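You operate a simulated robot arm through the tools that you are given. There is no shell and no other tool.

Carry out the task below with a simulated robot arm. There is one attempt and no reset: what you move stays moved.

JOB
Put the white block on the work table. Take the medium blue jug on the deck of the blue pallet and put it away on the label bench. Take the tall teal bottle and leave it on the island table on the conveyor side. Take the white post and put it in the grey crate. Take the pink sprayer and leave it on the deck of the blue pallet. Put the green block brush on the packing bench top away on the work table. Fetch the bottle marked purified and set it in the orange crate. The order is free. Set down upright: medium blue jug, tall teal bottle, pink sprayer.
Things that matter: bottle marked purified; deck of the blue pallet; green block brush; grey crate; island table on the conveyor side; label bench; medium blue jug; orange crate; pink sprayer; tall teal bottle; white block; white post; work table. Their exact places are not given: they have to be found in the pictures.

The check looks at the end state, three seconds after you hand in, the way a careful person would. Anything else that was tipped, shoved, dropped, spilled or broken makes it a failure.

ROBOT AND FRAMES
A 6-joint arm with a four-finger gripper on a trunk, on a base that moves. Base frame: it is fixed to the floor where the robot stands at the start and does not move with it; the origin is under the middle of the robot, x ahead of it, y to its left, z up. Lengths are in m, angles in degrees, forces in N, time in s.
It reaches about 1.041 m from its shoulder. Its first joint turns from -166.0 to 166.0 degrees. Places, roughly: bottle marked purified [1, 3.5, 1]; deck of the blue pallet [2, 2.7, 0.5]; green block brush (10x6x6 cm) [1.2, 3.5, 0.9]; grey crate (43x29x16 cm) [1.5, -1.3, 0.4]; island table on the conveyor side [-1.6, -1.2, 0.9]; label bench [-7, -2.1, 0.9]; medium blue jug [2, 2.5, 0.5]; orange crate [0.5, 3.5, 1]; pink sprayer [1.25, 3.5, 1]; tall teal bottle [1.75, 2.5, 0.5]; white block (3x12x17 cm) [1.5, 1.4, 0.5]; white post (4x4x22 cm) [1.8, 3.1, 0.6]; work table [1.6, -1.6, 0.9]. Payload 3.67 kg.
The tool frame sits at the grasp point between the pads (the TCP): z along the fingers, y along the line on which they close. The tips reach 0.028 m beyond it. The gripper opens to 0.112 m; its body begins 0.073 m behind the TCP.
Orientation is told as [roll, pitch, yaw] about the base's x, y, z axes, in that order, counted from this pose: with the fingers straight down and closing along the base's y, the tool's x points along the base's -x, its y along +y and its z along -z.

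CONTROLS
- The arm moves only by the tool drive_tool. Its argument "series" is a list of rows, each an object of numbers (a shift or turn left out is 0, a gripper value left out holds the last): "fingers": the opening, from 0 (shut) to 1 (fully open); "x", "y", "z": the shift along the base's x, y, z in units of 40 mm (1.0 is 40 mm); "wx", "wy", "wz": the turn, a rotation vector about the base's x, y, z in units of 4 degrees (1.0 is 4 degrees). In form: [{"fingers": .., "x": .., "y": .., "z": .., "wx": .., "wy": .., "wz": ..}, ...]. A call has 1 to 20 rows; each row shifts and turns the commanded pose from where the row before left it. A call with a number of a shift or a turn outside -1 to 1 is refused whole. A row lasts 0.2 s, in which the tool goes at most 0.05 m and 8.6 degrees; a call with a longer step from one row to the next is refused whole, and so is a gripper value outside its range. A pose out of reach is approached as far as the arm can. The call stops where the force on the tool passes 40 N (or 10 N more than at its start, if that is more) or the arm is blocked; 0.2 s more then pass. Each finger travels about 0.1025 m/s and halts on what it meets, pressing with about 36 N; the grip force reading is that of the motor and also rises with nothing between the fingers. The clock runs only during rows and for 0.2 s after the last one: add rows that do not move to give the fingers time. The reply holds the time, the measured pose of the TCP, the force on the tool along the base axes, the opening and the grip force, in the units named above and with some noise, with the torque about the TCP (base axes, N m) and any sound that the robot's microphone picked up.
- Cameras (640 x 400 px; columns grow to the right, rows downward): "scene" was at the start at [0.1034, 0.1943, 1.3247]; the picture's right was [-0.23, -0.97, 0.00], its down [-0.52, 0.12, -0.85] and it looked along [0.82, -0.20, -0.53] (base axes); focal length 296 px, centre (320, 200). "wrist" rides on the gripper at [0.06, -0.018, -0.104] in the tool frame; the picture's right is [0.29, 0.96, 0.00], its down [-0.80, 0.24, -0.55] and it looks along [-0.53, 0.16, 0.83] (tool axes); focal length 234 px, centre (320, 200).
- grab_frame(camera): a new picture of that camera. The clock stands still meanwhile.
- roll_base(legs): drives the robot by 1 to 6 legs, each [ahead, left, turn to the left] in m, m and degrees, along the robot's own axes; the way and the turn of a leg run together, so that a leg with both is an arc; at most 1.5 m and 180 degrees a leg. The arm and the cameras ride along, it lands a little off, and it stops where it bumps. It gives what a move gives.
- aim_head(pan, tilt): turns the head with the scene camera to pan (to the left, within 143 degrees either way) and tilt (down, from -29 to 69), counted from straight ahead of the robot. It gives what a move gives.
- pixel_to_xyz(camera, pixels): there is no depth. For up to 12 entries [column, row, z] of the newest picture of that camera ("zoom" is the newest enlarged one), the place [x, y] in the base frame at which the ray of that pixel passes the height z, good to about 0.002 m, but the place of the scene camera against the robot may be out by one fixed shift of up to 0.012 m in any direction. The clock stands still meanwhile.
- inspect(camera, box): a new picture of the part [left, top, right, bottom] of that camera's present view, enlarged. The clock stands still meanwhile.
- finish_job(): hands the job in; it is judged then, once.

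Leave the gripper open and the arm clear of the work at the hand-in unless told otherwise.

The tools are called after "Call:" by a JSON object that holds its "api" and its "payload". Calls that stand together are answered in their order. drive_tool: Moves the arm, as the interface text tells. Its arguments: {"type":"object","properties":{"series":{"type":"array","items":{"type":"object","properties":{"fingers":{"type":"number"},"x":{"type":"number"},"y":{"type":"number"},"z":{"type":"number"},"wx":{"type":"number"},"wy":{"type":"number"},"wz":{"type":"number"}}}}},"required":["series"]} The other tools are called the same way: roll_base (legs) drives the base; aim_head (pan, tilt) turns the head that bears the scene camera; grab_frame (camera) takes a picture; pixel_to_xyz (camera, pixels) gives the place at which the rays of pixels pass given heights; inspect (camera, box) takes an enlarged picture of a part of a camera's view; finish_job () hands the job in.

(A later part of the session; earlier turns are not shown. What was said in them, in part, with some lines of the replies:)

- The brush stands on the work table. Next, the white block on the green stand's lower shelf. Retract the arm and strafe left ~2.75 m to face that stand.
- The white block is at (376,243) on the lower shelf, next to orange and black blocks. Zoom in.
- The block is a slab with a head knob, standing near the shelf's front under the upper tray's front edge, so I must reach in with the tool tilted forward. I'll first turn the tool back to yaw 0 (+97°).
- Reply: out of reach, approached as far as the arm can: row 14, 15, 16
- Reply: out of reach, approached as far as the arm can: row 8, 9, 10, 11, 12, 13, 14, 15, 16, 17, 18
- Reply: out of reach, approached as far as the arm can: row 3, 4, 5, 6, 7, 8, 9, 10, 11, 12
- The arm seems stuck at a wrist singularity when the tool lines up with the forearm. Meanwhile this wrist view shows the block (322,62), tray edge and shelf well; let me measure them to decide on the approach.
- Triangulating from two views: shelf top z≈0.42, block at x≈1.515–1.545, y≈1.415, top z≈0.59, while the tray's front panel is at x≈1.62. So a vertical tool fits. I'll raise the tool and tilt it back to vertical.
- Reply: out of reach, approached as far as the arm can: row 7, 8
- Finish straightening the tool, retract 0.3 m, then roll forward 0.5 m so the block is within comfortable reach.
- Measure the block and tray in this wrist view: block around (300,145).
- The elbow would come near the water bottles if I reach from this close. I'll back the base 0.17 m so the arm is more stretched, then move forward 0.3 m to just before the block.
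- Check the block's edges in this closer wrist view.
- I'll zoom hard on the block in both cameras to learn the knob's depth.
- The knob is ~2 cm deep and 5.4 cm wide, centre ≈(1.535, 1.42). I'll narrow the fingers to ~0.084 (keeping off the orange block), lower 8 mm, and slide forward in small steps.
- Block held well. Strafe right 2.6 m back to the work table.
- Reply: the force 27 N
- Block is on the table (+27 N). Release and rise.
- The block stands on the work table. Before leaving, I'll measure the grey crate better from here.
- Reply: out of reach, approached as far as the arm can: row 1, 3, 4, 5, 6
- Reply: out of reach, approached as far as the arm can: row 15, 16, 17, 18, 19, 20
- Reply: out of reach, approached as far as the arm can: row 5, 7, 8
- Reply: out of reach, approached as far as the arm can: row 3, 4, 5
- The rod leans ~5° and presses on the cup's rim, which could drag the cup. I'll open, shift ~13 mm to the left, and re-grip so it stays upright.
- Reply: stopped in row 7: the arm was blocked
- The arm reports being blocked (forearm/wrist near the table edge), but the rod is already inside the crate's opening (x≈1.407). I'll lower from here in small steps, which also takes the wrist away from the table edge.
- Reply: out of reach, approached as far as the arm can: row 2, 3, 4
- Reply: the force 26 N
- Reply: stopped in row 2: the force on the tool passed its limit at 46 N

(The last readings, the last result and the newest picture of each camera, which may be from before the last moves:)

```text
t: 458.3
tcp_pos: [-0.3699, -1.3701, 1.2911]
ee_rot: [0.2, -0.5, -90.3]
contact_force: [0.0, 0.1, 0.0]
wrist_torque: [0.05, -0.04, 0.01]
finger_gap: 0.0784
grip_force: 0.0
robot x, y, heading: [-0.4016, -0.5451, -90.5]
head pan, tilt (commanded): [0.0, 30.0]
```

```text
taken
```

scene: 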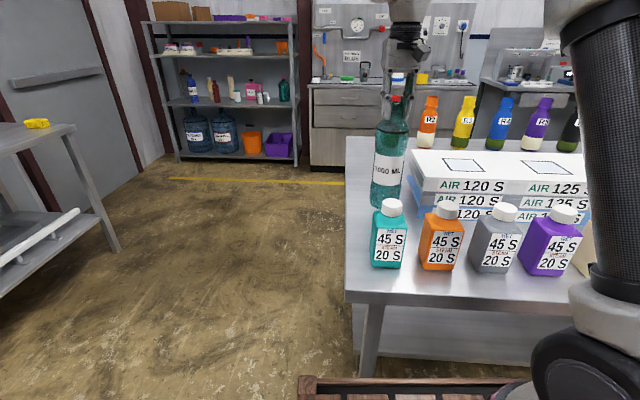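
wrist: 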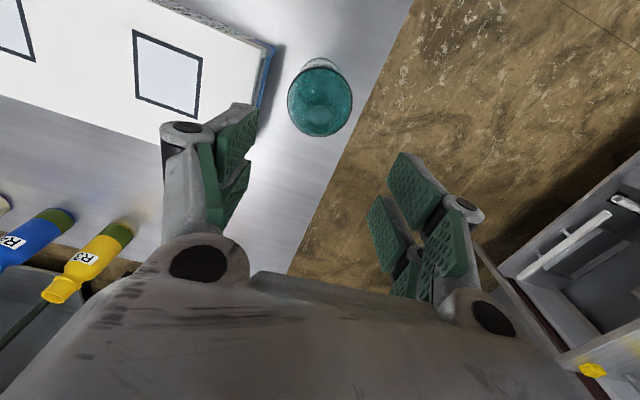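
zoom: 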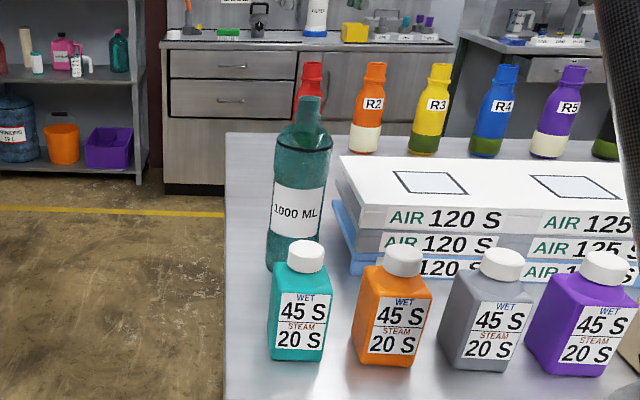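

The teal bottle stands on the island table. Now fetch the jug: back off, turn, and return to the pallet.

Call:
{"api": "roll_base", "payload": {"legs": [[-0.5, 0, 0]]}}

Call:
{"api": "drive_tool", "payload": {"series": [{"y": 1}, {"y": 1}, {"y": 1}, {"y": 1}, {"y": 1}, {"z": -0.5, "fingers": 1}, {"z": -0.5}, {}]}}

Call:
{"api": "roll_base", "payload": {"legs": [[0, 0, 90.5], [0.62, 0, 0], [0, 1.25, 0], [0, 1.2, 0]]}}

Call:
{"api": "roll_base", "payload": {"legs": [[0.7, 0, 0]]}}

Call:
{"api": "aim_head", "payload": {"pan": 0, "tilt": 35}}

Call:
{"api": "grab_frame", "payload": {"camera": "scene"}}

Call:
{"api": "grab_frame", "payload": {"camera": "wrist"}}

```text
t: 461.2
tcp_pos: [-0.3667, -0.8724, 1.2901]
ee_rot: [0.3, -0.5, -90.3]
contact_force: [-0.5, -0.2, -0.1]
wrist_torque: [0.01, 0.01, -0.03]
finger_gap: 0.0783
grip_force: 0.1
robot x, y, heading: [-0.4026, -0.0476, -90.5]
head pan, tilt (commanded): [0.0, 30.0]
```

```text
t: 463.0
tcp_pos: [-0.3668, -0.6726, 1.2494]
ee_rot: [0.3, -0.6, -90.3]
contact_force: [-0.7, 0.8, -0.1]
wrist_torque: [0.0, -0.02, -0.02]
finger_gap: 0.1119
grip_force: 0.0
robot x, y, heading: [-0.3992, -0.0459, -90.4]
head pan, tilt (commanded): [0.0, 30.0]
```

```text
t: 481.9
tcp_pos: [0.8647, 2.4334, 1.2508]
ee_rot: [0.2, -0.5, -0.5]
contact_force: [-0.5, 1.0, -1.0]
wrist_torque: [0.06, 0.03, 0.01]
finger_gap: 0.1121
grip_force: 0.1
robot x, y, heading: [0.2357, 2.4038, -0.8]
head pan, tilt (commanded): [0.0, 30.0]
```

```text
t: 485.8
tcp_pos: [1.5661, 2.4205, 1.25]
ee_rot: [0.1, -0.5, -0.9]
contact_force: [-0.2, -0.4, 0.4]
wrist_torque: [-0.03, -0.03, -0.01]
finger_gap: 0.1117
grip_force: 0.0
robot x, y, heading: [0.9428, 2.3978, -1.1]
head pan, tilt (commanded): [0.0, 30.0]
```

```text
t: 486.4
tcp_pos: [1.5662, 2.4188, 1.2497]
ee_rot: [0.1, -0.5, -1.0]
contact_force: [0.3, 0.2, 0.0]
wrist_torque: [-0.01, -0.02, 0.0]
finger_gap: 0.1121
grip_force: 0.1
robot x, y, heading: [0.941, 2.3936, -0.8]
head pan, tilt (commanded): [0.0, 35.0]
```

```text
taken
```

scene: 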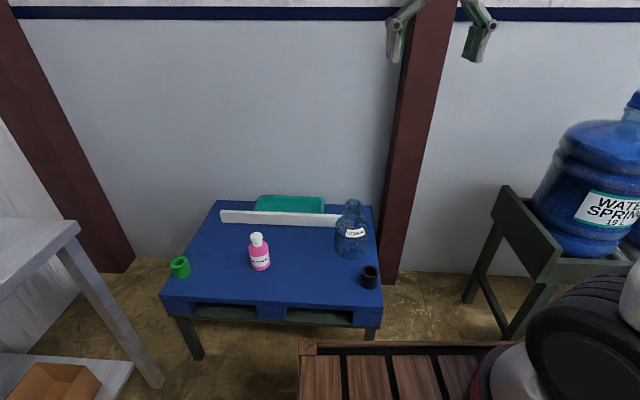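

```text
taken
```

wrist: 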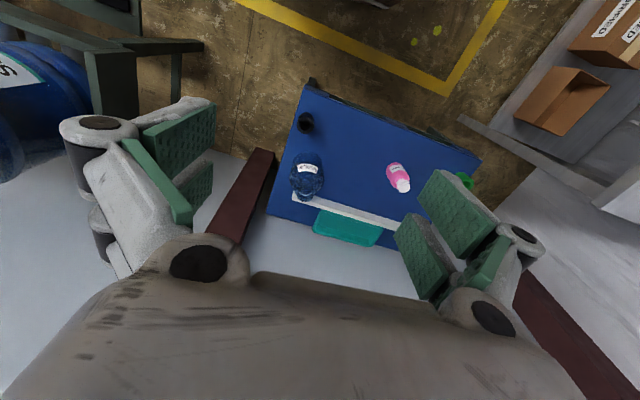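

Zoom on the jug in both views and estimate its place.

Call:
{"api": "inspect", "payload": {"camera": "scene", "box": [310, 185, 400, 300]}}

Call:
{"api": "inspect", "payload": {"camera": "wrist", "box": [260, 120, 360, 220]}}

Call:
{"api": "pixel_to_xyz", "payload": {"camera": "scene", "pixels": [[351, 257, 0.45], [352, 202, 0.65], [352, 202, 0.68], [352, 202, 0.7], [370, 285, 0.45]]}}

Call:
{"api": "pixel_to_xyz", "payload": {"camera": "wrist", "pixels": [[306, 165, 0.45], [306, 180, 0.6], [305, 195, 0.67], [306, 115, 0.51]]}}

```text
3.48 times, centred on (355, 242) of scene
```

zoom: 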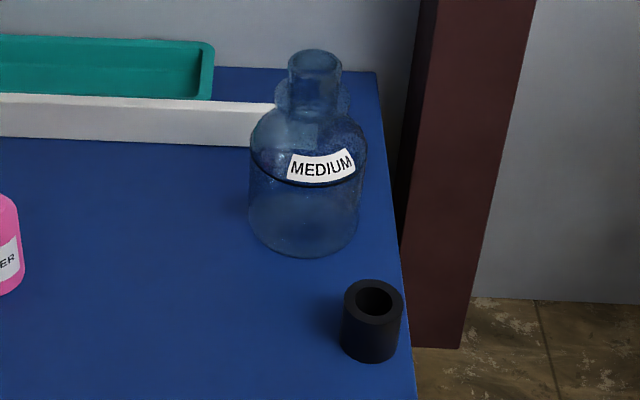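

```text
4.00 times, centred on (310, 170) of wrist
```

zoom: 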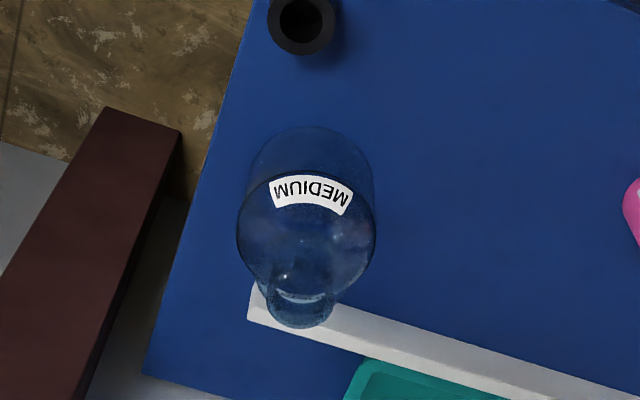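

```text
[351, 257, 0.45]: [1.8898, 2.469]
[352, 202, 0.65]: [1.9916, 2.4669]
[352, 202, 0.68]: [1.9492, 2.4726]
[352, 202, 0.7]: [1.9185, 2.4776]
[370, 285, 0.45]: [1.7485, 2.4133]
```

```text
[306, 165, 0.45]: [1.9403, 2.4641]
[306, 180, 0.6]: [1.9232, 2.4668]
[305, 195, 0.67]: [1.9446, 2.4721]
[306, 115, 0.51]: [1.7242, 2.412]
```

Jug: axis ≈(1.95, 2.471), neck ~5.5 cm wide, top z≈0.685. Move above it to z≈0.80.

Call:
{"api": "drive_tool", "payload": {"series": [{"x": 0.738, "y": 0.102, "z": -0.865, "wy": 0.12}, {"x": 0.738, "y": 0.102, "z": -0.865}, {"x": 0.738, "y": 0.102, "z": -0.865}, {"x": 0.738, "y": 0.102, "z": -0.865}, {"x": 0.738, "y": 0.102, "z": -0.865}, {"x": 0.738, "y": 0.102, "z": -0.865}, {"x": 0.738, "y": 0.102, "z": -0.865}, {"x": 0.738, "y": 0.102, "z": -0.865}, {"x": 0.738, "y": 0.102, "z": -0.865}, {"x": 0.738, "y": 0.102, "z": -0.865}, {"x": 0.738, "y": 0.102, "z": -0.865}, {"x": 0.738, "y": 0.102, "z": -0.865}, {"x": 0.738, "y": 0.102, "z": -0.865}, {}]}}

Call:
{"api": "grab_frame", "payload": {"camera": "wrist"}}

Call:
{"api": "inspect", "payload": {"camera": "wrist", "box": [230, 30, 430, 200]}}

```text
t: 489.4
tcp_pos: [1.9495, 2.4732, 0.8005]
ee_rot: [0.0, -0.1, -0.9]
contact_force: [-0.7, 0.0, -0.2]
wrist_torque: [0.01, -0.01, 0.0]
finger_gap: 0.112
grip_force: 0.0
robot x, y, heading: [0.9389, 2.3944, -0.7]
head pan, tilt (commanded): [0.0, 35.0]
```

```text
taken
```

wrist: 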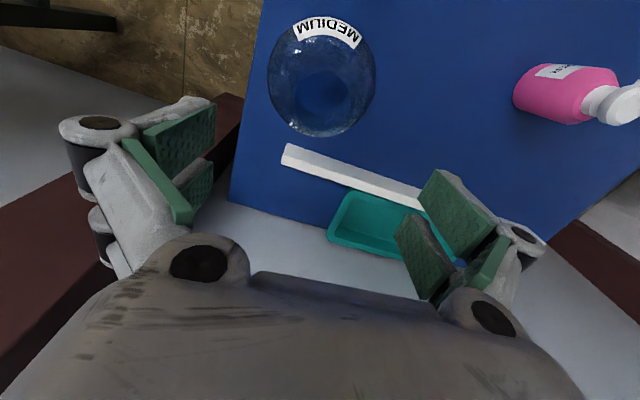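

```text
2.35 times, centred on (330, 115) of wrist
```

zoom: 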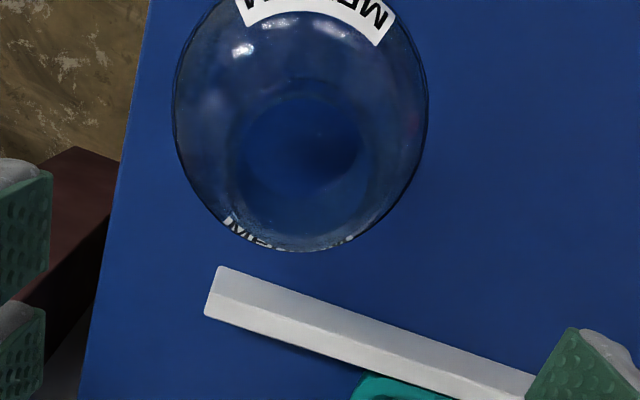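

Convert: neck circle centre ≈(322,100), body circle centre ≈(321.5,81).

Call:
{"api": "pixel_to_xyz", "payload": {"camera": "wrist", "pixels": [[322, 100, 0.685], [322, 100, 0.67], [321.5, 81, 0.6], [321.5, 81, 0.57], [267, 85, 0.6], [376, 72, 0.6]]}}

```text
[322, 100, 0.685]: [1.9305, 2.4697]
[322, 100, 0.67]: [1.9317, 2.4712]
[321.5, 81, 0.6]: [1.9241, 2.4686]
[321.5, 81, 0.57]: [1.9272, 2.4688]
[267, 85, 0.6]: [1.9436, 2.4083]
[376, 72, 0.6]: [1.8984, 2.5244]
```

Jug axis ≈(1.929, 2.469). Shift and descend to z≈0.72, check.

Call:
{"api": "drive_tool", "payload": {"series": [{"x": -0.51, "y": -0.08}, {"z": -0.7}, {"z": -0.7}, {"z": -0.6}, {}]}}

Call:
{"api": "grab_frame", "payload": {"camera": "wrist"}}

Call:
{"api": "inspect", "payload": {"camera": "scene", "box": [310, 160, 400, 275]}}

```text
t: 490.6
tcp_pos: [1.9292, 2.4695, 0.7192]
ee_rot: [0.1, -0.1, -0.9]
contact_force: [0.2, -0.2, -0.2]
wrist_torque: [0.0, 0.0, 0.02]
finger_gap: 0.1119
grip_force: 0.2
robot x, y, heading: [0.9424, 2.3949, -0.9]
head pan, tilt (commanded): [0.0, 35.0]
```

```text
taken
```

wrist: 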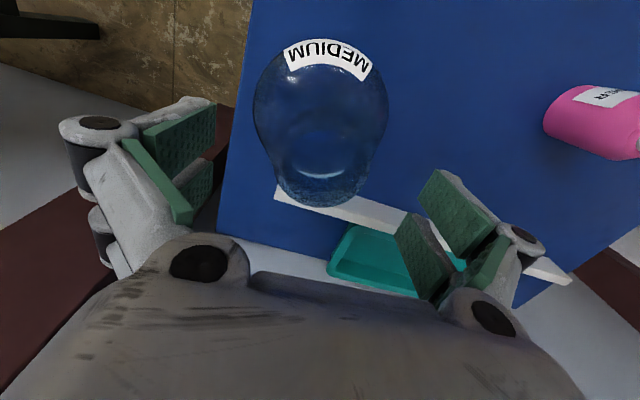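

```text
3.48 times, centred on (355, 218) of scene
```

zoom: 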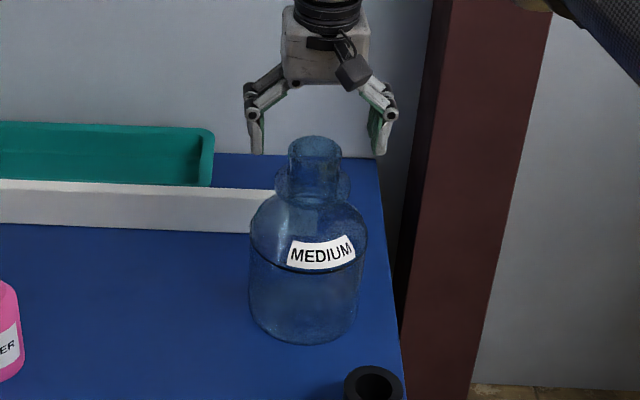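

Aligned. Descend to z≈0.664 around the neck.

Call:
{"api": "drive_tool", "payload": {"series": [{"z": -0.5}, {"z": -0.5}, {"z": -0.38}, {}]}}

Call:
{"api": "grab_frame", "payload": {"camera": "wrist"}}

Call:
{"api": "inspect", "payload": {"camera": "scene", "box": [310, 160, 400, 275]}}

```text
t: 491.6
tcp_pos: [1.9292, 2.4697, 0.6639]
ee_rot: [0.2, 0.0, -0.9]
contact_force: [0.5, -0.8, -0.2]
wrist_torque: [0.03, 0.0, 0.05]
finger_gap: 0.1121
grip_force: 0.0
robot x, y, heading: [0.9411, 2.3929, -1.1]
head pan, tilt (commanded): [0.0, 35.0]
```

```text
taken
```

wrist: 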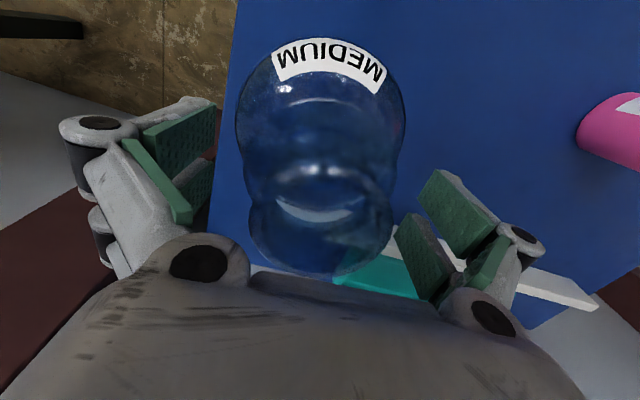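

```text
3.48 times, centred on (355, 218) of scene
```

zoom: 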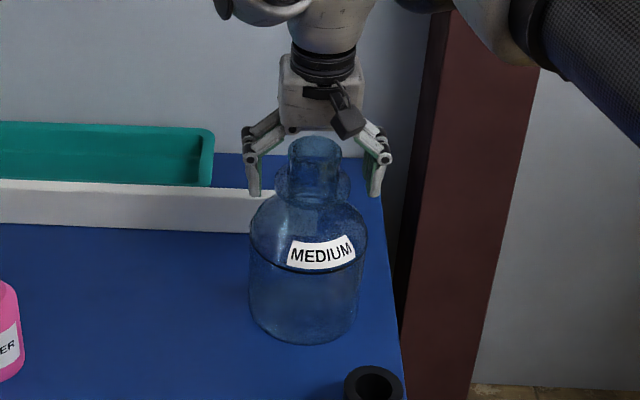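

Neck is between the pads. Close.

Call:
{"api": "drive_tool", "payload": {"series": [{"fingers": 0.7}, {"fingers": 0}, {}, {}, {}]}}

Call:
{"api": "grab_frame", "payload": {"camera": "wrist"}}

Call:
{"api": "inspect", "payload": {"camera": "scene", "box": [310, 160, 400, 275]}}

```text
t: 492.8
tcp_pos: [1.9294, 2.4695, 0.6651]
ee_rot: [0.1, 0.0, -1.0]
contact_force: [-0.5, -0.1, 0.8]
wrist_torque: [0.02, 0.04, -0.06]
finger_gap: 0.0817
grip_force: 35.8
robot x, y, heading: [0.9416, 2.396, -1.1]
head pan, tilt (commanded): [0.0, 35.0]
```

```text
taken
```

wrist: 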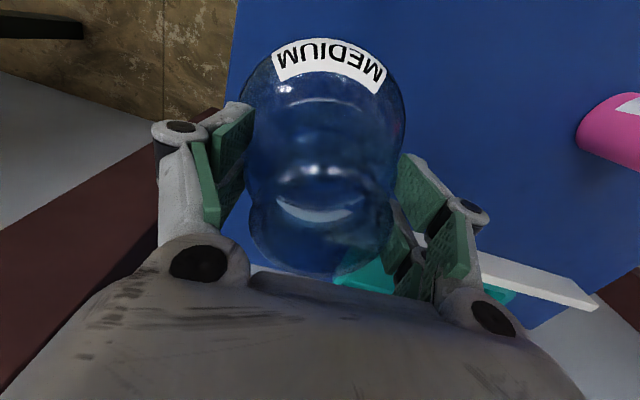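

```text
3.48 times, centred on (355, 218) of scene
```

zoom: 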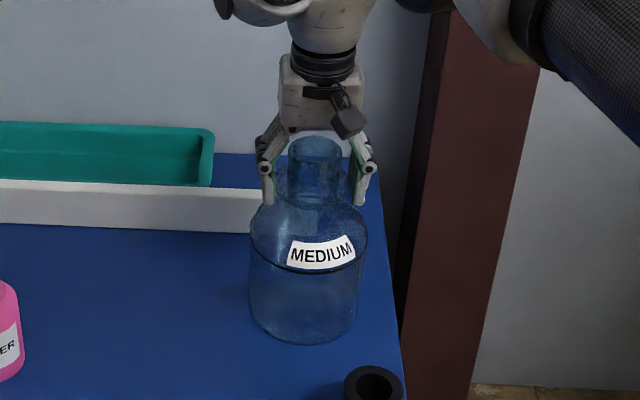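

The pads hold the wider collar at the neck's base (gap 0.082). Try a gentle lift.

Call:
{"api": "drive_tool", "payload": {"series": [{"z": 0.1}, {"z": 0.15}, {"z": 0.2}, {}]}}

Call:
{"api": "inspect", "payload": {"camera": "scene", "box": [310, 160, 400, 275]}}

Call:
{"api": "grab_frame", "payload": {"camera": "wrist"}}

```text
t: 493.8
tcp_pos: [1.9282, 2.4705, 0.6827]
ee_rot: [0.1, -0.1, -0.9]
contact_force: [1.0, 0.0, -2.8]
wrist_torque: [0.0, 0.04, 0.01]
finger_gap: 0.0819
grip_force: 35.8
robot x, y, heading: [0.9419, 2.393, -0.9]
head pan, tilt (commanded): [0.0, 35.0]
```

```text
3.48 times, centred on (355, 218) of scene
```

zoom: 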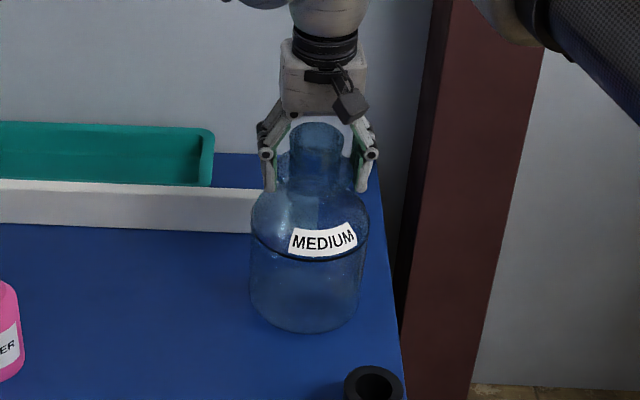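

```text
taken
```

wrist: 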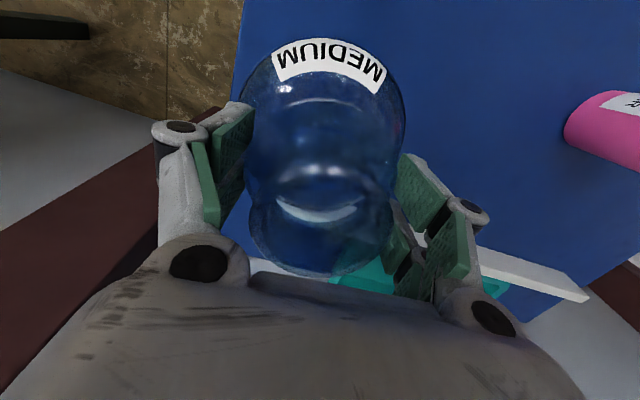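

Lifted, stable (2.8 N). Raise to ≈1.22, retract, and drive back toward the middle of the shop.

Call:
{"api": "drive_tool", "payload": {"series": [{"z": 0.5}, {"z": 0.9}, {"z": 0.9}, {"z": 0.9}, {"z": 0.9}, {"z": 0.9}, {"z": 0.9}, {"z": 0.9}, {"z": 0.9}, {"z": 0.9}, {"z": 0.9}, {"z": 0.9}, {"z": 0.9}, {"z": 0.9}, {"z": 0.9}, {}]}}

Call:
{"api": "drive_tool", "payload": {"series": [{"x": -0.9}, {"x": -0.9}, {"x": -0.9}, {"x": -0.9}, {"x": -0.9}, {"x": -0.9}, {"x": -0.9}, {"x": -0.9}, {"x": -0.9}, {"x": -0.9}, {}]}}

Call:
{"api": "roll_base", "payload": {"legs": [[-0.75, 0, 1], [0, -1.25, 0], [0, -1.2, 0]]}}

Call:
{"api": "aim_head", "payload": {"pan": 143, "tilt": 20}}

Call:
{"api": "grab_frame", "payload": {"camera": "scene"}}

```text
t: 497.2
tcp_pos: [1.8966, 2.4596, 1.1907]
ee_rot: [0.1, 0.0, -0.8]
contact_force: [-0.6, 0.1, -3.5]
wrist_torque: [0.03, 0.04, -0.03]
finger_gap: 0.0818
grip_force: 36.6
out of reach, approached as far as the arm can: row 13, 14, 15
robot x, y, heading: [0.9409, 2.3964, -1.0]
head pan, tilt (commanded): [0.0, 35.0]
```

```text
t: 499.6
tcp_pos: [1.5379, 2.4604, 1.1895]
ee_rot: [0.1, 0.0, -0.9]
contact_force: [0.4, -0.5, -2.3]
wrist_torque: [-0.04, 0.06, 0.04]
finger_gap: 0.0816
grip_force: 36.1
robot x, y, heading: [0.9414, 2.3923, -0.8]
head pan, tilt (commanded): [0.0, 35.0]
```

```text
t: 515.2
tcp_pos: [0.7765, 0.0309, 1.1895]
ee_rot: [0.1, 0.0, -0.1]
contact_force: [0.9, -1.0, -2.8]
wrist_torque: [-0.02, 0.0, 0.03]
finger_gap: 0.0815
grip_force: 36.2
robot x, y, heading: [0.1794, -0.045, -0.3]
head pan, tilt (commanded): [0.0, 35.0]
```

```text
t: 517.5
tcp_pos: [0.7774, 0.0313, 1.1895]
ee_rot: [0.2, 0.0, -0.2]
contact_force: [0.4, 0.4, -1.4]
wrist_torque: [0.0, 0.03, 0.0]
finger_gap: 0.0814
grip_force: 36.3
robot x, y, heading: [0.177, -0.0388, -0.2]
head pan, tilt (commanded): [143.0, 20.0]
```

```text
taken
```

scene: 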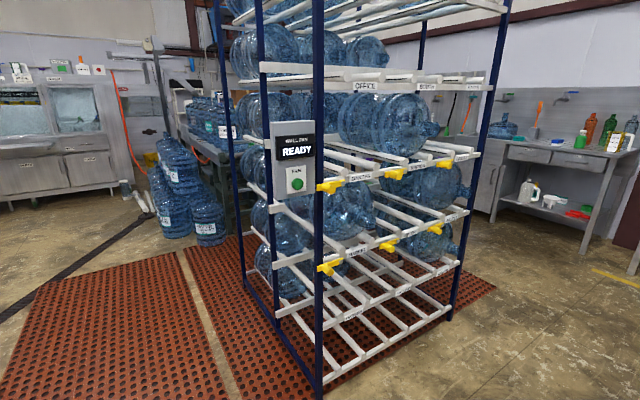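

Turn around to face -x and look at the way ahead.

Call:
{"api": "roll_base", "payload": {"legs": [[0, 0, 180]]}}

Call:
{"api": "aim_head", "payload": {"pan": 0, "tilt": 20}}

Call:
{"api": "grab_frame", "payload": {"camera": "scene"}}

Call:
{"api": "inspect", "payload": {"camera": "scene", "box": [160, 60, 400, 210]}}

```text
t: 525.2
tcp_pos: [-0.4168, -0.1087, 1.1899]
ee_rot: [0.1, 0.0, 179.0]
contact_force: [0.3, -0.3, -1.8]
wrist_torque: [0.0, -0.03, 0.02]
finger_gap: 0.0815
grip_force: 36.0
robot x, y, heading: [0.1791, -0.0415, 179.0]
head pan, tilt (commanded): [143.0, 20.0]
```

```text
t: 527.5
tcp_pos: [-0.4172, -0.1057, 1.1893]
ee_rot: [0.2, 0.0, 178.9]
contact_force: [0.0, 0.7, -2.4]
wrist_torque: [-0.01, -0.01, -0.01]
finger_gap: 0.0813
grip_force: 36.5
robot x, y, heading: [0.1788, -0.0414, 178.9]
head pan, tilt (commanded): [0.0, 20.0]
```

```text
taken
```

scene: 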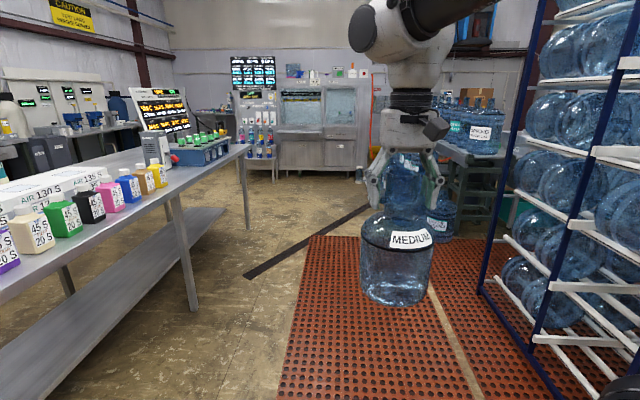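

```text
2.67 times, centred on (280, 135) of scene
```

zoom: 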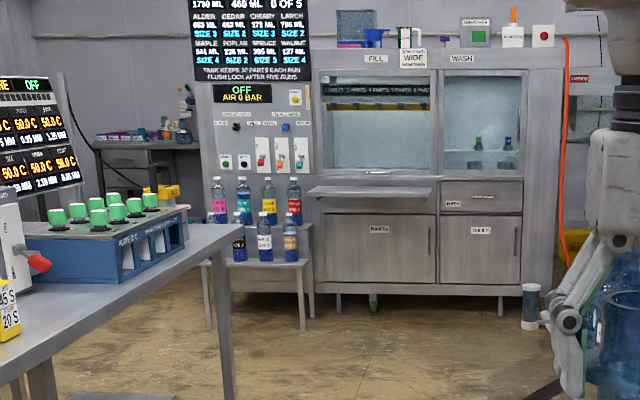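

The label bench is in the back, left of the wash cabinet (around px (215,113)). Compute floor positions of obstacles ahead.

Call:
{"api": "pixel_to_xyz", "payload": {"camera": "scene", "pixels": [[238, 182, 0.0], [274, 182, 0.0], [285, 170, 0.0], [362, 182, 0.0], [248, 228, 0.0], [194, 310, 0.0], [243, 275, 0.0], [316, 237, 0.0], [290, 400, 0.0], [358, 205, 0.0], [440, 240, 0.0], [225, 160, 0.0]]}}

Call:
{"api": "pixel_to_xyz", "payload": {"camera": "scene", "pixels": [[196, 112, 0.85], [234, 112, 0.85], [215, 118, 0.85], [250, 145, 0.85], [240, 147, 0.0]]}}

```text
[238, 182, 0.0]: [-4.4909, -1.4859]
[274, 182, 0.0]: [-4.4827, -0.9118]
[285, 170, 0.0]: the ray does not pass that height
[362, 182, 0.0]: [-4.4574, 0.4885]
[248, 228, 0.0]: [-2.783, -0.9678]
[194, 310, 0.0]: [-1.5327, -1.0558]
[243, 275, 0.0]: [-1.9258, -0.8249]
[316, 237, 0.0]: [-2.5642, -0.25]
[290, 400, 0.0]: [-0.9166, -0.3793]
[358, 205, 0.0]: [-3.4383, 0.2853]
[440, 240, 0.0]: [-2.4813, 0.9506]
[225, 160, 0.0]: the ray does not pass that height
```

```text
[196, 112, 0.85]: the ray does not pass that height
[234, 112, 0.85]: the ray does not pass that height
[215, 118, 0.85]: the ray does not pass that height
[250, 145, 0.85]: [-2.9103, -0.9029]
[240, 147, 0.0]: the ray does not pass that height
```

Plan: stay in the corridor between island table edge and mat, heading ≈176.5°. First line up at about (0, -0.74).

Call:
{"api": "roll_base", "payload": {"legs": [[0, 0, -2.4], [0.22, 0.69, 0]]}}

Call:
{"api": "grab_frame", "payload": {"camera": "scene"}}

```text
t: 531.8
tcp_pos: [-0.6825, -0.7582, 1.1884]
ee_rot: [0.0, 0.0, 176.5]
contact_force: [-0.6, 0.0, -3.1]
wrist_torque: [-0.02, 0.03, 0.01]
finger_gap: 0.0814
grip_force: 36.6
robot x, y, heading: [-0.0843, -0.7191, 176.5]
head pan, tilt (commanded): [0.0, 20.0]
```

```text
taken
```

scene: 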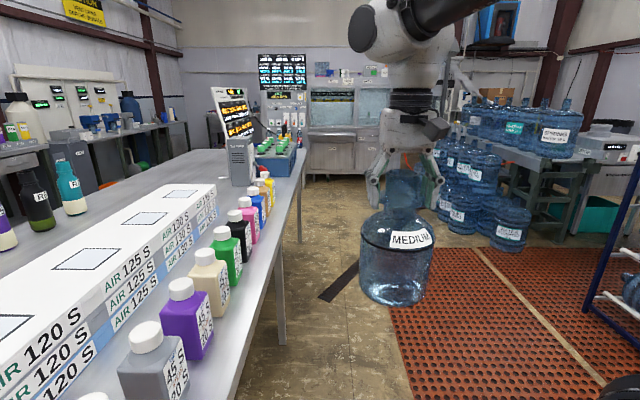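

Check the mat's edge and table legs relative to my path.

Call:
{"api": "pixel_to_xyz", "payload": {"camera": "scene", "pixels": [[412, 390, 0.0], [390, 310, 0.0], [378, 252, 0.0], [282, 345, 0.0], [298, 243, 0.0], [245, 370, 0.85], [300, 165, 0.85]]}}

```text
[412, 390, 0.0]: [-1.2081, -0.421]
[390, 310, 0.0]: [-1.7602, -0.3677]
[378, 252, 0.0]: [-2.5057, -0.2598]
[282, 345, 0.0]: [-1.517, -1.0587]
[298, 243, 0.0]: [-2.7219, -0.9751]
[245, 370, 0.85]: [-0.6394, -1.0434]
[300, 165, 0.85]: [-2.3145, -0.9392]
```

Shift 3 cm left and drive straight 3 m through the corridor.

Call:
{"api": "roll_base", "payload": {"legs": [[0.1, 0.03, 0], [1.4, 0, 0]]}}

Call:
{"api": "roll_base", "payload": {"legs": [[1.5, 0, 0], [0.3, 0, 0]]}}

Call:
{"api": "aim_head", "payload": {"pan": 20, "tilt": 20}}

Call:
{"api": "grab_frame", "payload": {"camera": "scene"}}

```text
t: 539.5
tcp_pos: [-2.1753, -0.6974, 1.1891]
ee_rot: [0.2, -0.1, 176.7]
contact_force: [-0.4, 0.3, -2.2]
wrist_torque: [-0.01, -0.05, 0.0]
finger_gap: 0.0813
grip_force: 36.2
robot x, y, heading: [-1.5744, -0.6577, 176.7]
head pan, tilt (commanded): [0.0, 20.0]
```

```text
t: 548.6
tcp_pos: [-3.9763, -0.5743, 1.1899]
ee_rot: [0.2, -0.1, 175.9]
contact_force: [-0.5, -0.8, -2.5]
wrist_torque: [-0.05, -0.03, 0.03]
finger_gap: 0.0813
grip_force: 36.1
robot x, y, heading: [-3.3749, -0.5406, 176.1]
head pan, tilt (commanded): [0.0, 20.0]
```

```text
t: 549.5
tcp_pos: [-3.9752, -0.5744, 1.1894]
ee_rot: [0.1, 0.0, 176.0]
contact_force: [1.2, 0.3, -2.7]
wrist_torque: [-0.01, -0.01, -0.02]
finger_gap: 0.0813
grip_force: 36.2
robot x, y, heading: [-3.3738, -0.5341, 176.0]
head pan, tilt (commanded): [20.0, 20.0]
```

```text
taken
```

scene: 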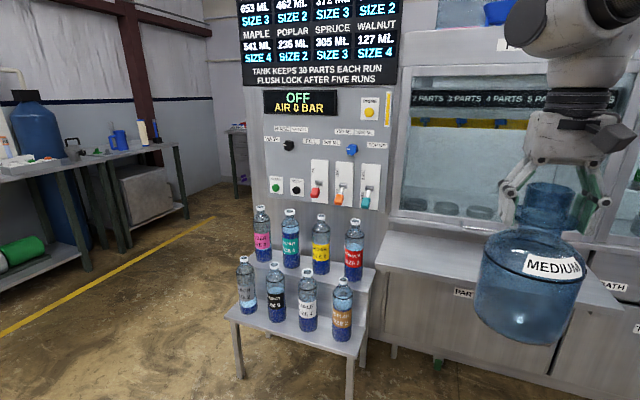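

Past the island table. Move 0.2 m ahead, then strafe left ~1.45 m to pass the bottle stand on its left.

Call:
{"api": "roll_base", "payload": {"legs": [[0.2, 0, 4], [0, 1.45, 0]]}}

Call:
{"api": "aim_head", "payload": {"pan": 0, "tilt": 20}}

Call:
{"api": "grab_frame", "payload": {"camera": "scene"}}

```text
t: 557.8
tcp_pos: [-4.1784, -2.0497, 1.1891]
ee_rot: [0.0, 0.0, 179.7]
contact_force: [0.1, 1.0, -3.0]
wrist_torque: [0.02, -0.01, -0.01]
finger_gap: 0.0814
grip_force: 35.8
robot x, y, heading: [-3.5788, -1.9796, 179.6]
head pan, tilt (commanded): [20.0, 20.0]
```

```text
t: 558.7
tcp_pos: [-4.1775, -2.0499, 1.1887]
ee_rot: [0.0, 0.0, 179.7]
contact_force: [1.3, 0.2, -1.5]
wrist_torque: [-0.01, 0.03, -0.04]
finger_gap: 0.0813
grip_force: 36.0
robot x, y, heading: [-3.5827, -1.9805, 179.9]
head pan, tilt (commanded): [0.0, 20.0]
```

```text
taken
```

scene: 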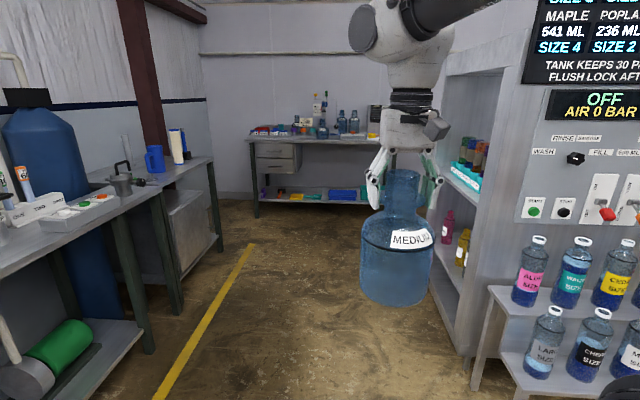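

The label bench is straight ahead at the far wall. Compute floor positions along the passage.

Call:
{"api": "pixel_to_xyz", "payload": {"camera": "scene", "pixels": [[257, 217, 0.0], [370, 205, 0.0], [465, 355, 0.0], [435, 290, 0.0], [145, 350, 0.0], [220, 250, 0.0], [180, 310, 0.0], [475, 390, 0.0], [250, 142, 0.85], [370, 142, 0.85], [255, 145, 0.85]]}}

Call:
{"api": "inspect", "payload": {"camera": "scene", "box": [230, 70, 410, 230]}}

```text
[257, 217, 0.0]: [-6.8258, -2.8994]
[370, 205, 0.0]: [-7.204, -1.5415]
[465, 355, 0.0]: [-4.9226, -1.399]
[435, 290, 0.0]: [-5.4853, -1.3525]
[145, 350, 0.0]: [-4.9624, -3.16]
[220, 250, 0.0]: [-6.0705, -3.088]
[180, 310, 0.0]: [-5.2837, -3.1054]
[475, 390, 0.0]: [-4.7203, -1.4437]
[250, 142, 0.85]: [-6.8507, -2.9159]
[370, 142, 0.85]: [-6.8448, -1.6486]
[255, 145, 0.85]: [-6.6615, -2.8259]
```

```text
2.50 times, centred on (320, 150) of scene
```

zoom: 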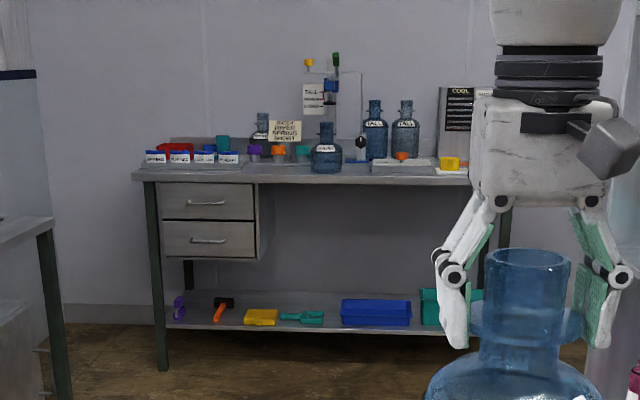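

Passage is wide. Drive forward 2.2 m toward the bench.

Call:
{"api": "roll_base", "payload": {"legs": [[1.2, 0, 0], [1.0, 0, 0]]}}

Call:
{"api": "aim_head", "payload": {"pan": 0, "tilt": 30}}

Call:
{"api": "grab_frame", "payload": {"camera": "scene"}}

Call:
{"api": "grab_frame", "payload": {"camera": "wrist"}}

```text
t: 569.5
tcp_pos: [-6.3744, -2.0396, 1.1899]
ee_rot: [0.2, 0.0, 179.8]
contact_force: [0.6, -0.1, -1.3]
wrist_torque: [-0.01, -0.01, -0.02]
finger_gap: 0.0816
grip_force: 35.6
robot x, y, heading: [-5.7777, -1.9648, 179.8]
head pan, tilt (commanded): [0.0, 20.0]
```

```text
t: 570.2
tcp_pos: [-6.3756, -2.0393, 1.1891]
ee_rot: [0.1, 0.0, 179.6]
contact_force: [-0.1, -0.4, -2.7]
wrist_torque: [0.03, 0.0, 0.01]
finger_gap: 0.0813
grip_force: 36.2
robot x, y, heading: [-5.7787, -1.9664, 179.8]
head pan, tilt (commanded): [0.0, 30.0]
```

```text
taken
```

scene: 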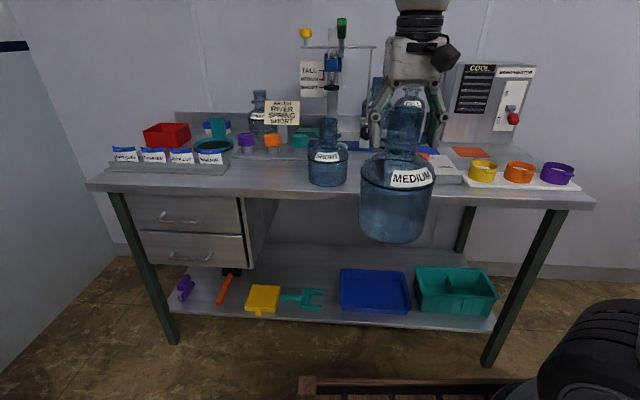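

```text
taken
```

wrist: 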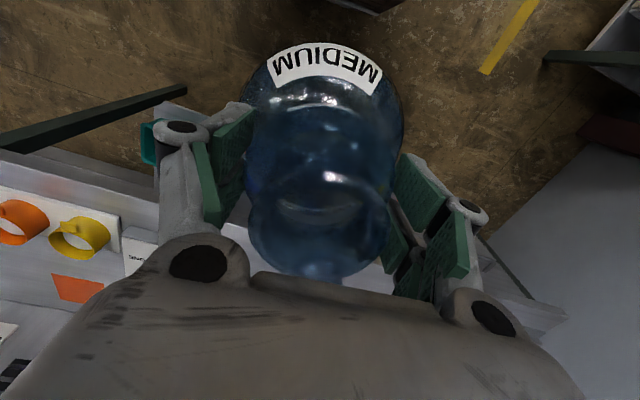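

Zoom on the bench top to find a free spot.

Call:
{"api": "inspect", "payload": {"camera": "scene", "box": [90, 80, 350, 230]}}

Call:
{"api": "inspect", "payload": {"camera": "scene", "box": [340, 80, 600, 230]}}

Call:
{"api": "pixel_to_xyz", "payload": {"camera": "scene", "pixels": [[90, 188, 0.85], [595, 205, 0.85], [327, 184, 0.85], [225, 170, 0.85], [265, 175, 0.85], [272, 147, 0.85], [300, 147, 0.85], [175, 343, 0.0], [485, 367, 0.0], [465, 185, 0.85], [245, 147, 0.85]]}}

```text
2.46 times, centred on (220, 155) of scene
```

zoom: 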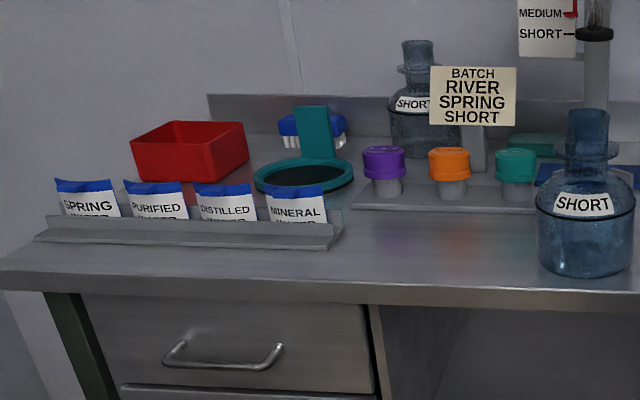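

```text
2.46 times, centred on (470, 155) of scene
```

zoom: 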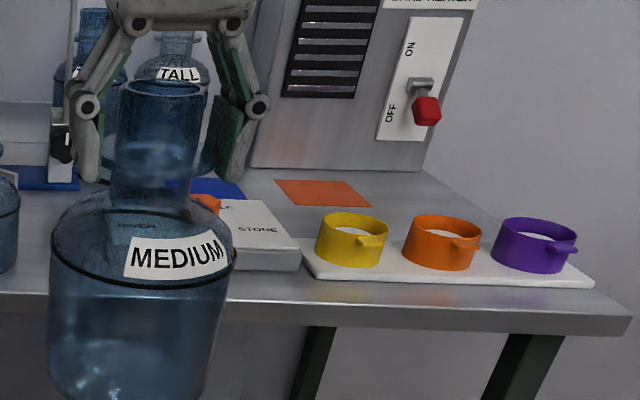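

```text
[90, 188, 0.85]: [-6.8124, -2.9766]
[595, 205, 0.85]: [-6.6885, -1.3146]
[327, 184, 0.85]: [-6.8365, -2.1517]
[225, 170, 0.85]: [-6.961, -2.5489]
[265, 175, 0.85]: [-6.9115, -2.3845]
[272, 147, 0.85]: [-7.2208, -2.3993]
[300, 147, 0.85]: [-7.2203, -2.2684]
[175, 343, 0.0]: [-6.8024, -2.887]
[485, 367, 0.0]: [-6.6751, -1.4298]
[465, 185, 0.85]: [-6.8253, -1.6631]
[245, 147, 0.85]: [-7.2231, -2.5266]
```

Free area on the bench: between the label rail (y≈-2.53) and the SHORT jug (y≈-2.23), about 0.3×0.3 m, centre (-6.93, -2.38). Strafe left 0.345 m and approach 0.36 m.

Call:
{"api": "roll_base", "payload": {"legs": [[0, 0.345, 0], [0.36, 0, 0]]}}

Call:
{"api": "grab_frame", "payload": {"camera": "scene"}}

Call:
{"api": "grab_frame", "payload": {"camera": "wrist"}}

```text
t: 574.4
tcp_pos: [-6.7352, -2.3815, 1.1905]
ee_rot: [0.2, 0.1, 179.5]
contact_force: [0.0, -0.4, -2.7]
wrist_torque: [-0.01, -0.01, 0.02]
finger_gap: 0.0812
grip_force: 35.8
robot x, y, heading: [-6.1387, -2.3116, 179.5]
head pan, tilt (commanded): [0.0, 30.0]
```

```text
taken
```

scene: 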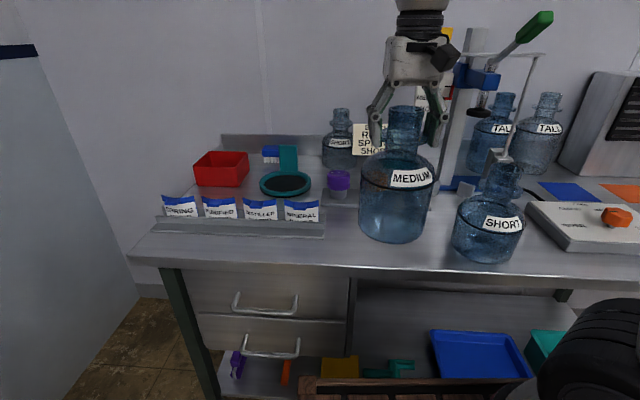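

```text
taken
```

wrist: 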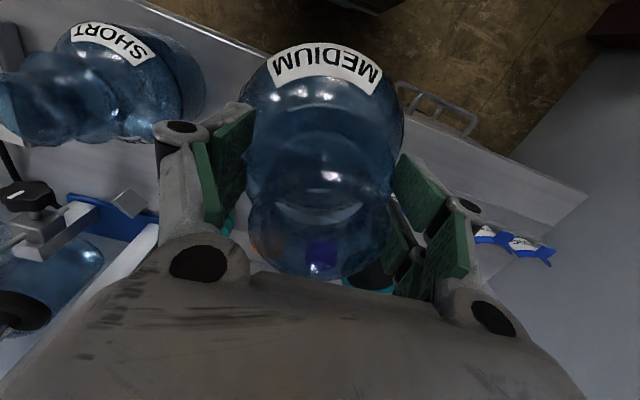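

Measure rail end, SHORT jug, and the bench edge at this closer range.

Call:
{"api": "pixel_to_xyz", "payload": {"camera": "scene", "pixels": [[325, 236, 0.855], [452, 232, 0.855], [487, 262, 0.855], [390, 270, 0.855], [200, 262, 0.855], [338, 198, 0.855], [355, 205, 0.855]]}}

Call:
{"api": "pixel_to_xyz", "payload": {"camera": "wrist", "pixels": [[205, 95, 0.9], [185, 120, 0.86], [400, 115, 0.855], [250, 40, 0.855]]}}

Call:
{"api": "inspect", "payload": {"camera": "scene", "box": [290, 120, 500, 280]}}

```text
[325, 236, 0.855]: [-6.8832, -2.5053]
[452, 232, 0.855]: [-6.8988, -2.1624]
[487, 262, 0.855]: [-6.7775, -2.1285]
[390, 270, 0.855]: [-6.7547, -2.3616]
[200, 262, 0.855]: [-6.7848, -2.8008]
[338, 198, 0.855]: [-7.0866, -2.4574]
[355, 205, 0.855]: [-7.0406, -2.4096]
```

```text
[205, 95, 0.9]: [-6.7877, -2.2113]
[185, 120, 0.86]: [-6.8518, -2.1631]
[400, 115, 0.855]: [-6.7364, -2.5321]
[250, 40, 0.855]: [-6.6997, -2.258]
```

```text
2.50 times, centred on (395, 200) of scene
```

zoom: 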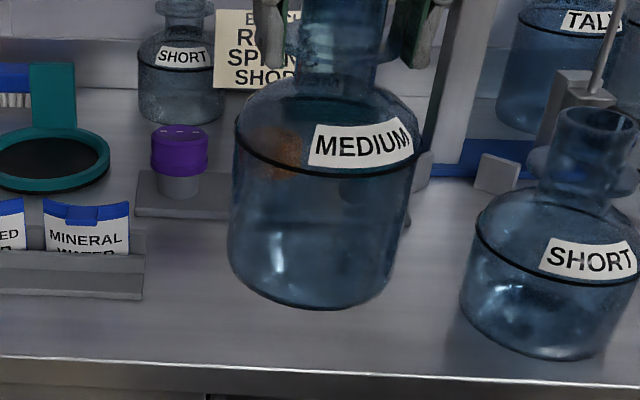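

Target (-6.87, -2.355): 5 cm from the bench edge, ≥8 cm from neighbours. Move over it and lower to z≈1.09.

Call:
{"api": "drive_tool", "payload": {"series": [{"x": -0.843, "y": 0.166}, {"x": -0.843, "y": 0.166}, {"x": -0.843, "y": 0.166}, {"x": -0.843, "y": 0.166}, {"z": -0.8}, {"z": -0.8}, {"z": -0.7}, {}]}}

Call:
{"api": "grab_frame", "payload": {"camera": "scene"}}

Call:
{"api": "grab_frame", "payload": {"camera": "wrist"}}

```text
t: 576.2
tcp_pos: [-6.8702, -2.3526, 1.0979]
ee_rot: [0.2, 0.0, 179.5]
contact_force: [-0.2, -0.4, -3.1]
wrist_torque: [-0.02, 0.01, -0.02]
finger_gap: 0.0813
grip_force: 35.9
robot x, y, heading: [-6.1376, -2.3139, 179.4]
head pan, tilt (commanded): [0.0, 30.0]
```

```text
taken
```

scene: 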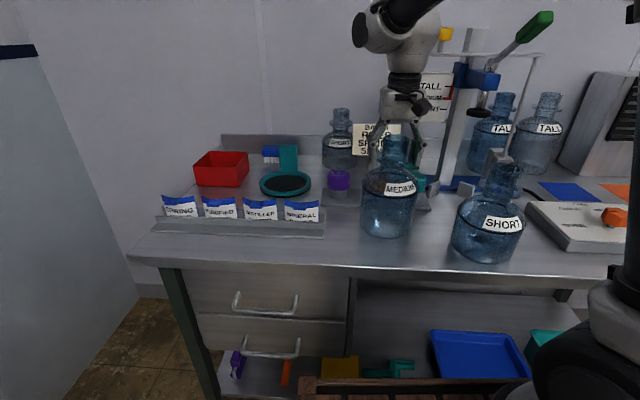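

```text
taken
```

wrist: 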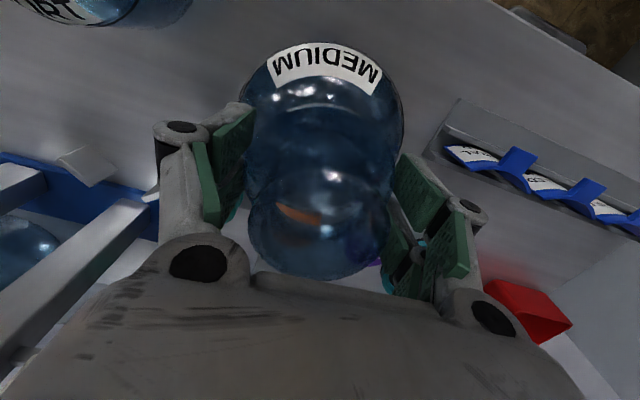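

Well clear. Lower gently to contact.

Call:
{"api": "drive_tool", "payload": {"series": [{"z": -0.2}, {"z": -0.2}, {"z": -0.15}, {}]}}

Call:
{"api": "drive_tool", "payload": {"series": [{"z": -0.12}, {}]}}

```text
t: 577.2
tcp_pos: [-6.8694, -2.3533, 1.0762]
ee_rot: [0.1, -0.1, 179.5]
contact_force: [-2.2, 2.9, 23.5]
wrist_torque: [0.04, 0.12, -0.11]
finger_gap: 0.0804
grip_force: 36.2
robot x, y, heading: [-6.1397, -2.3096, 179.6]
head pan, tilt (commanded): [0.0, 30.0]
```

```text
t: 577.8
tcp_pos: [-6.8688, -2.3546, 1.0722]
ee_rot: [0.1, 0.0, 179.5]
contact_force: [-0.5, 2.7, 23.9]
wrist_torque: [-0.03, -0.04, -0.17]
finger_gap: 0.0801
grip_force: 36.3
robot x, y, heading: [-6.139, -2.3116, 179.2]
head pan, tilt (commanded): [0.0, 30.0]
```

On the bench (+24 N). Relieve slightly, open, and rise straight up.

Call:
{"api": "drive_tool", "payload": {"series": [{"z": 0.06}, {"fingers": 0.8}, {"fingers": 1}, {}, {}, {"z": 0.4}, {"z": 0.7}, {"z": 1}, {"z": 1}, {"z": 1}, {}]}}

Call:
{"api": "grab_frame", "payload": {"camera": "scene"}}

Call:
{"api": "inspect", "payload": {"camera": "scene", "box": [290, 110, 520, 280]}}

Call:
{"api": "grab_frame", "payload": {"camera": "wrist"}}

```text
t: 580.2
tcp_pos: [-6.8707, -2.3547, 1.2375]
ee_rot: [0.0, 0.0, 179.5]
contact_force: [-0.8, -0.3, 0.2]
wrist_torque: [0.0, 0.02, 0.01]
finger_gap: 0.112
grip_force: 0.0
robot x, y, heading: [-6.1345, -2.314, 179.5]
head pan, tilt (commanded): [0.0, 30.0]
```

```text
taken
```

scene: 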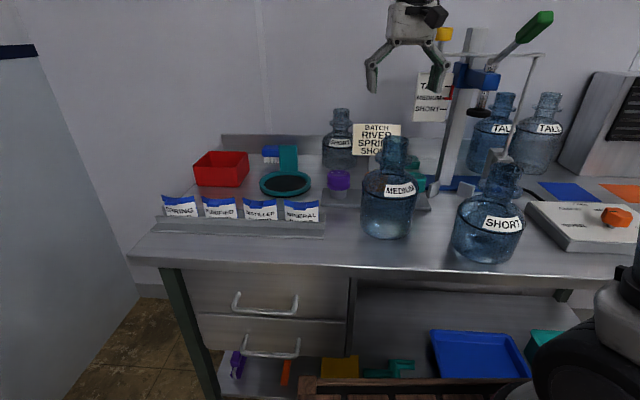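

```text
2.35 times, centred on (405, 195) of scene
```

zoom: 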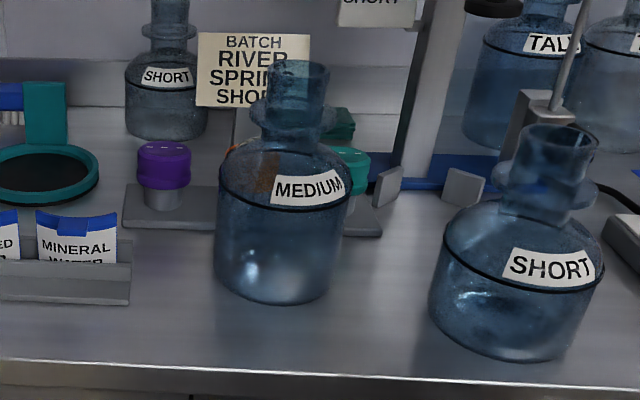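

```text
taken
```

wrist: 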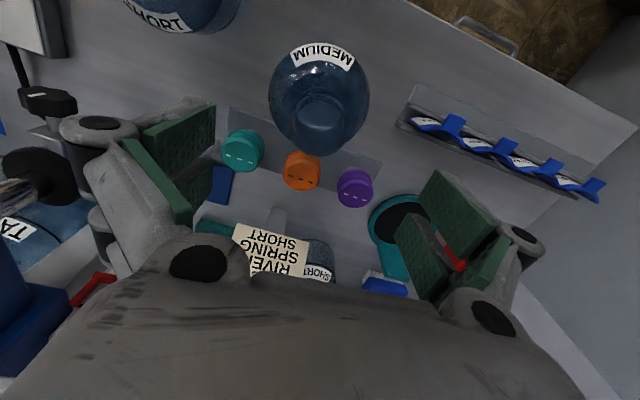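

The jug stands upright on the label bench, neighbours untouched. I'll back the robot away so the arm is clear of the work, with the gripper open.

Call:
{"api": "roll_base", "payload": {"legs": [[-0.6, 0, 0]]}}

Call:
{"api": "grab_frame", "payload": {"camera": "scene"}}

```text
t: 583.6
tcp_pos: [-6.2646, -2.3613, 1.2381]
ee_rot: [0.1, 0.0, 179.6]
contact_force: [0.8, -0.5, -0.3]
wrist_torque: [-0.03, 0.01, 0.0]
finger_gap: 0.1123
grip_force: 0.0
robot x, y, heading: [-5.5338, -2.3179, 179.5]
head pan, tilt (commanded): [0.0, 30.0]
```

```text
taken
```

scene: 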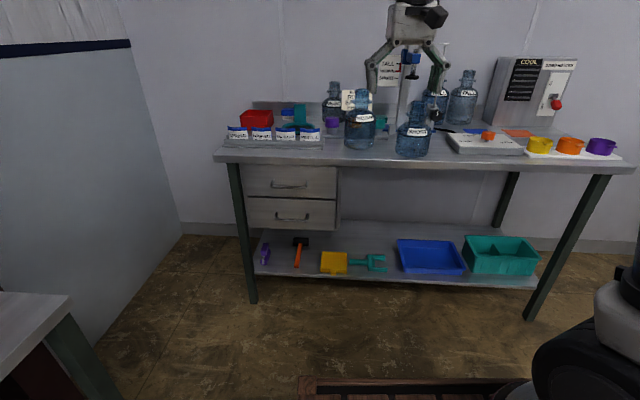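

One last check: turn 30° right and look back toward the island table and work area from here.

Call:
{"api": "roll_base", "payload": {"legs": [[0, 0, -30]]}}

Call:
{"api": "aim_head", "payload": {"pan": -141, "tilt": 8}}

Call:
{"api": "grab_frame", "payload": {"camera": "scene"}}

Call:
{"api": "inspect", "payload": {"camera": "scene", "box": [240, 120, 440, 240]}}

```text
t: 585.5
tcp_pos: [-6.189, -1.9876, 1.2379]
ee_rot: [0.1, 0.0, 149.6]
contact_force: [-0.5, 0.7, 0.0]
wrist_torque: [-0.02, 0.01, -0.01]
finger_gap: 0.112
grip_force: 0.0
robot x, y, heading: [-5.5369, -2.3127, 149.7]
head pan, tilt (commanded): [0.0, 30.0]
```

```text
t: 587.7
tcp_pos: [-6.1885, -1.9889, 1.238]
ee_rot: [0.0, 0.0, 149.5]
contact_force: [-0.4, -1.2, 0.2]
wrist_torque: [-0.05, 0.0, 0.0]
finger_gap: 0.1118
grip_force: 0.0
robot x, y, heading: [-5.5353, -2.3183, 149.6]
head pan, tilt (commanded): [-141.0, 8.0]
```

```text
taken
```

scene: 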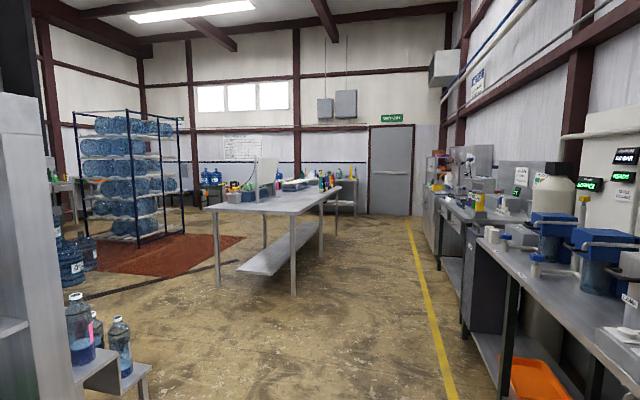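

```text
3.20 times, centred on (340, 180) of scene
```

zoom: 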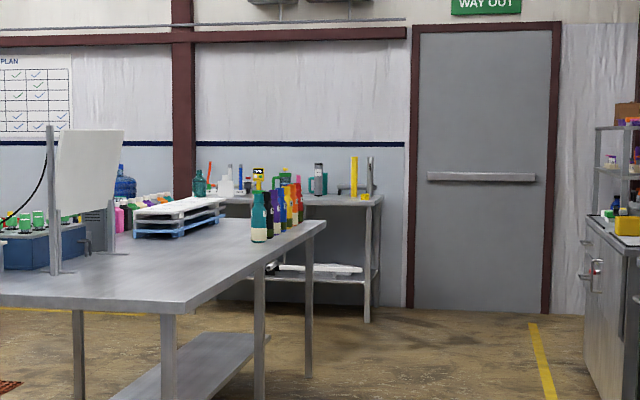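

The teal bottle (zoom (200,183)) still stands upright on the conveyor-side half of the island table, and the white block shows on the work table behind it. I saw each item where it was asked for when I set it down, the gripper is open and the arm is clear, so I'm handing in.

Call:
{"api": "finish_job", "payload": {}}

```text
The job is handed in.
```

I moved all seven items to where you asked and handed the job in. I don't have the check's result.

| Item | Where it ended up |
|---|---|
| Bottle marked purified | Upright in the near middle cell of the orange crate |
| Pink sprayer | Upright on the deck of the blue pallet |
| Green block brush | On the front part of the work table |
| White block | Standing on the front part of the work table |
| White post | Standing in the grey crate, on the shelf under the work table |
| Tall teal bottle | Upright on the conveyor-side half of the island table, at the end nearest the work table |
| Medium blue jug | Upright on the label bench, between the label rail and the short jug |

- **Sprayer slip:** it slid about 6 cm in the grip while I lifted it, but held, and I set it down upright.
- **Blocked arm:** at the grey crate, the arm was stopped once by something close to the work table's front edge. Pictures before and after show nothing on the table or shelf moved.
- **Post release:** I could not reach the crate floor with the post, so I opened the fingers slowly and let it slide down the last 6 cm or so.
- **Teal bottle spot:** the strip in front of the bottle row on the island table was too narrow, so I used the free area at the near end. I took "on the conveyor side" to mean the half of that table facing the conveyor.

The gripper is open and the arm is clear. I saw no other object tipped or moved. At the end I could only look back at the island table and part of the work table, so for the other items I am going by the pictures taken while I was working there.
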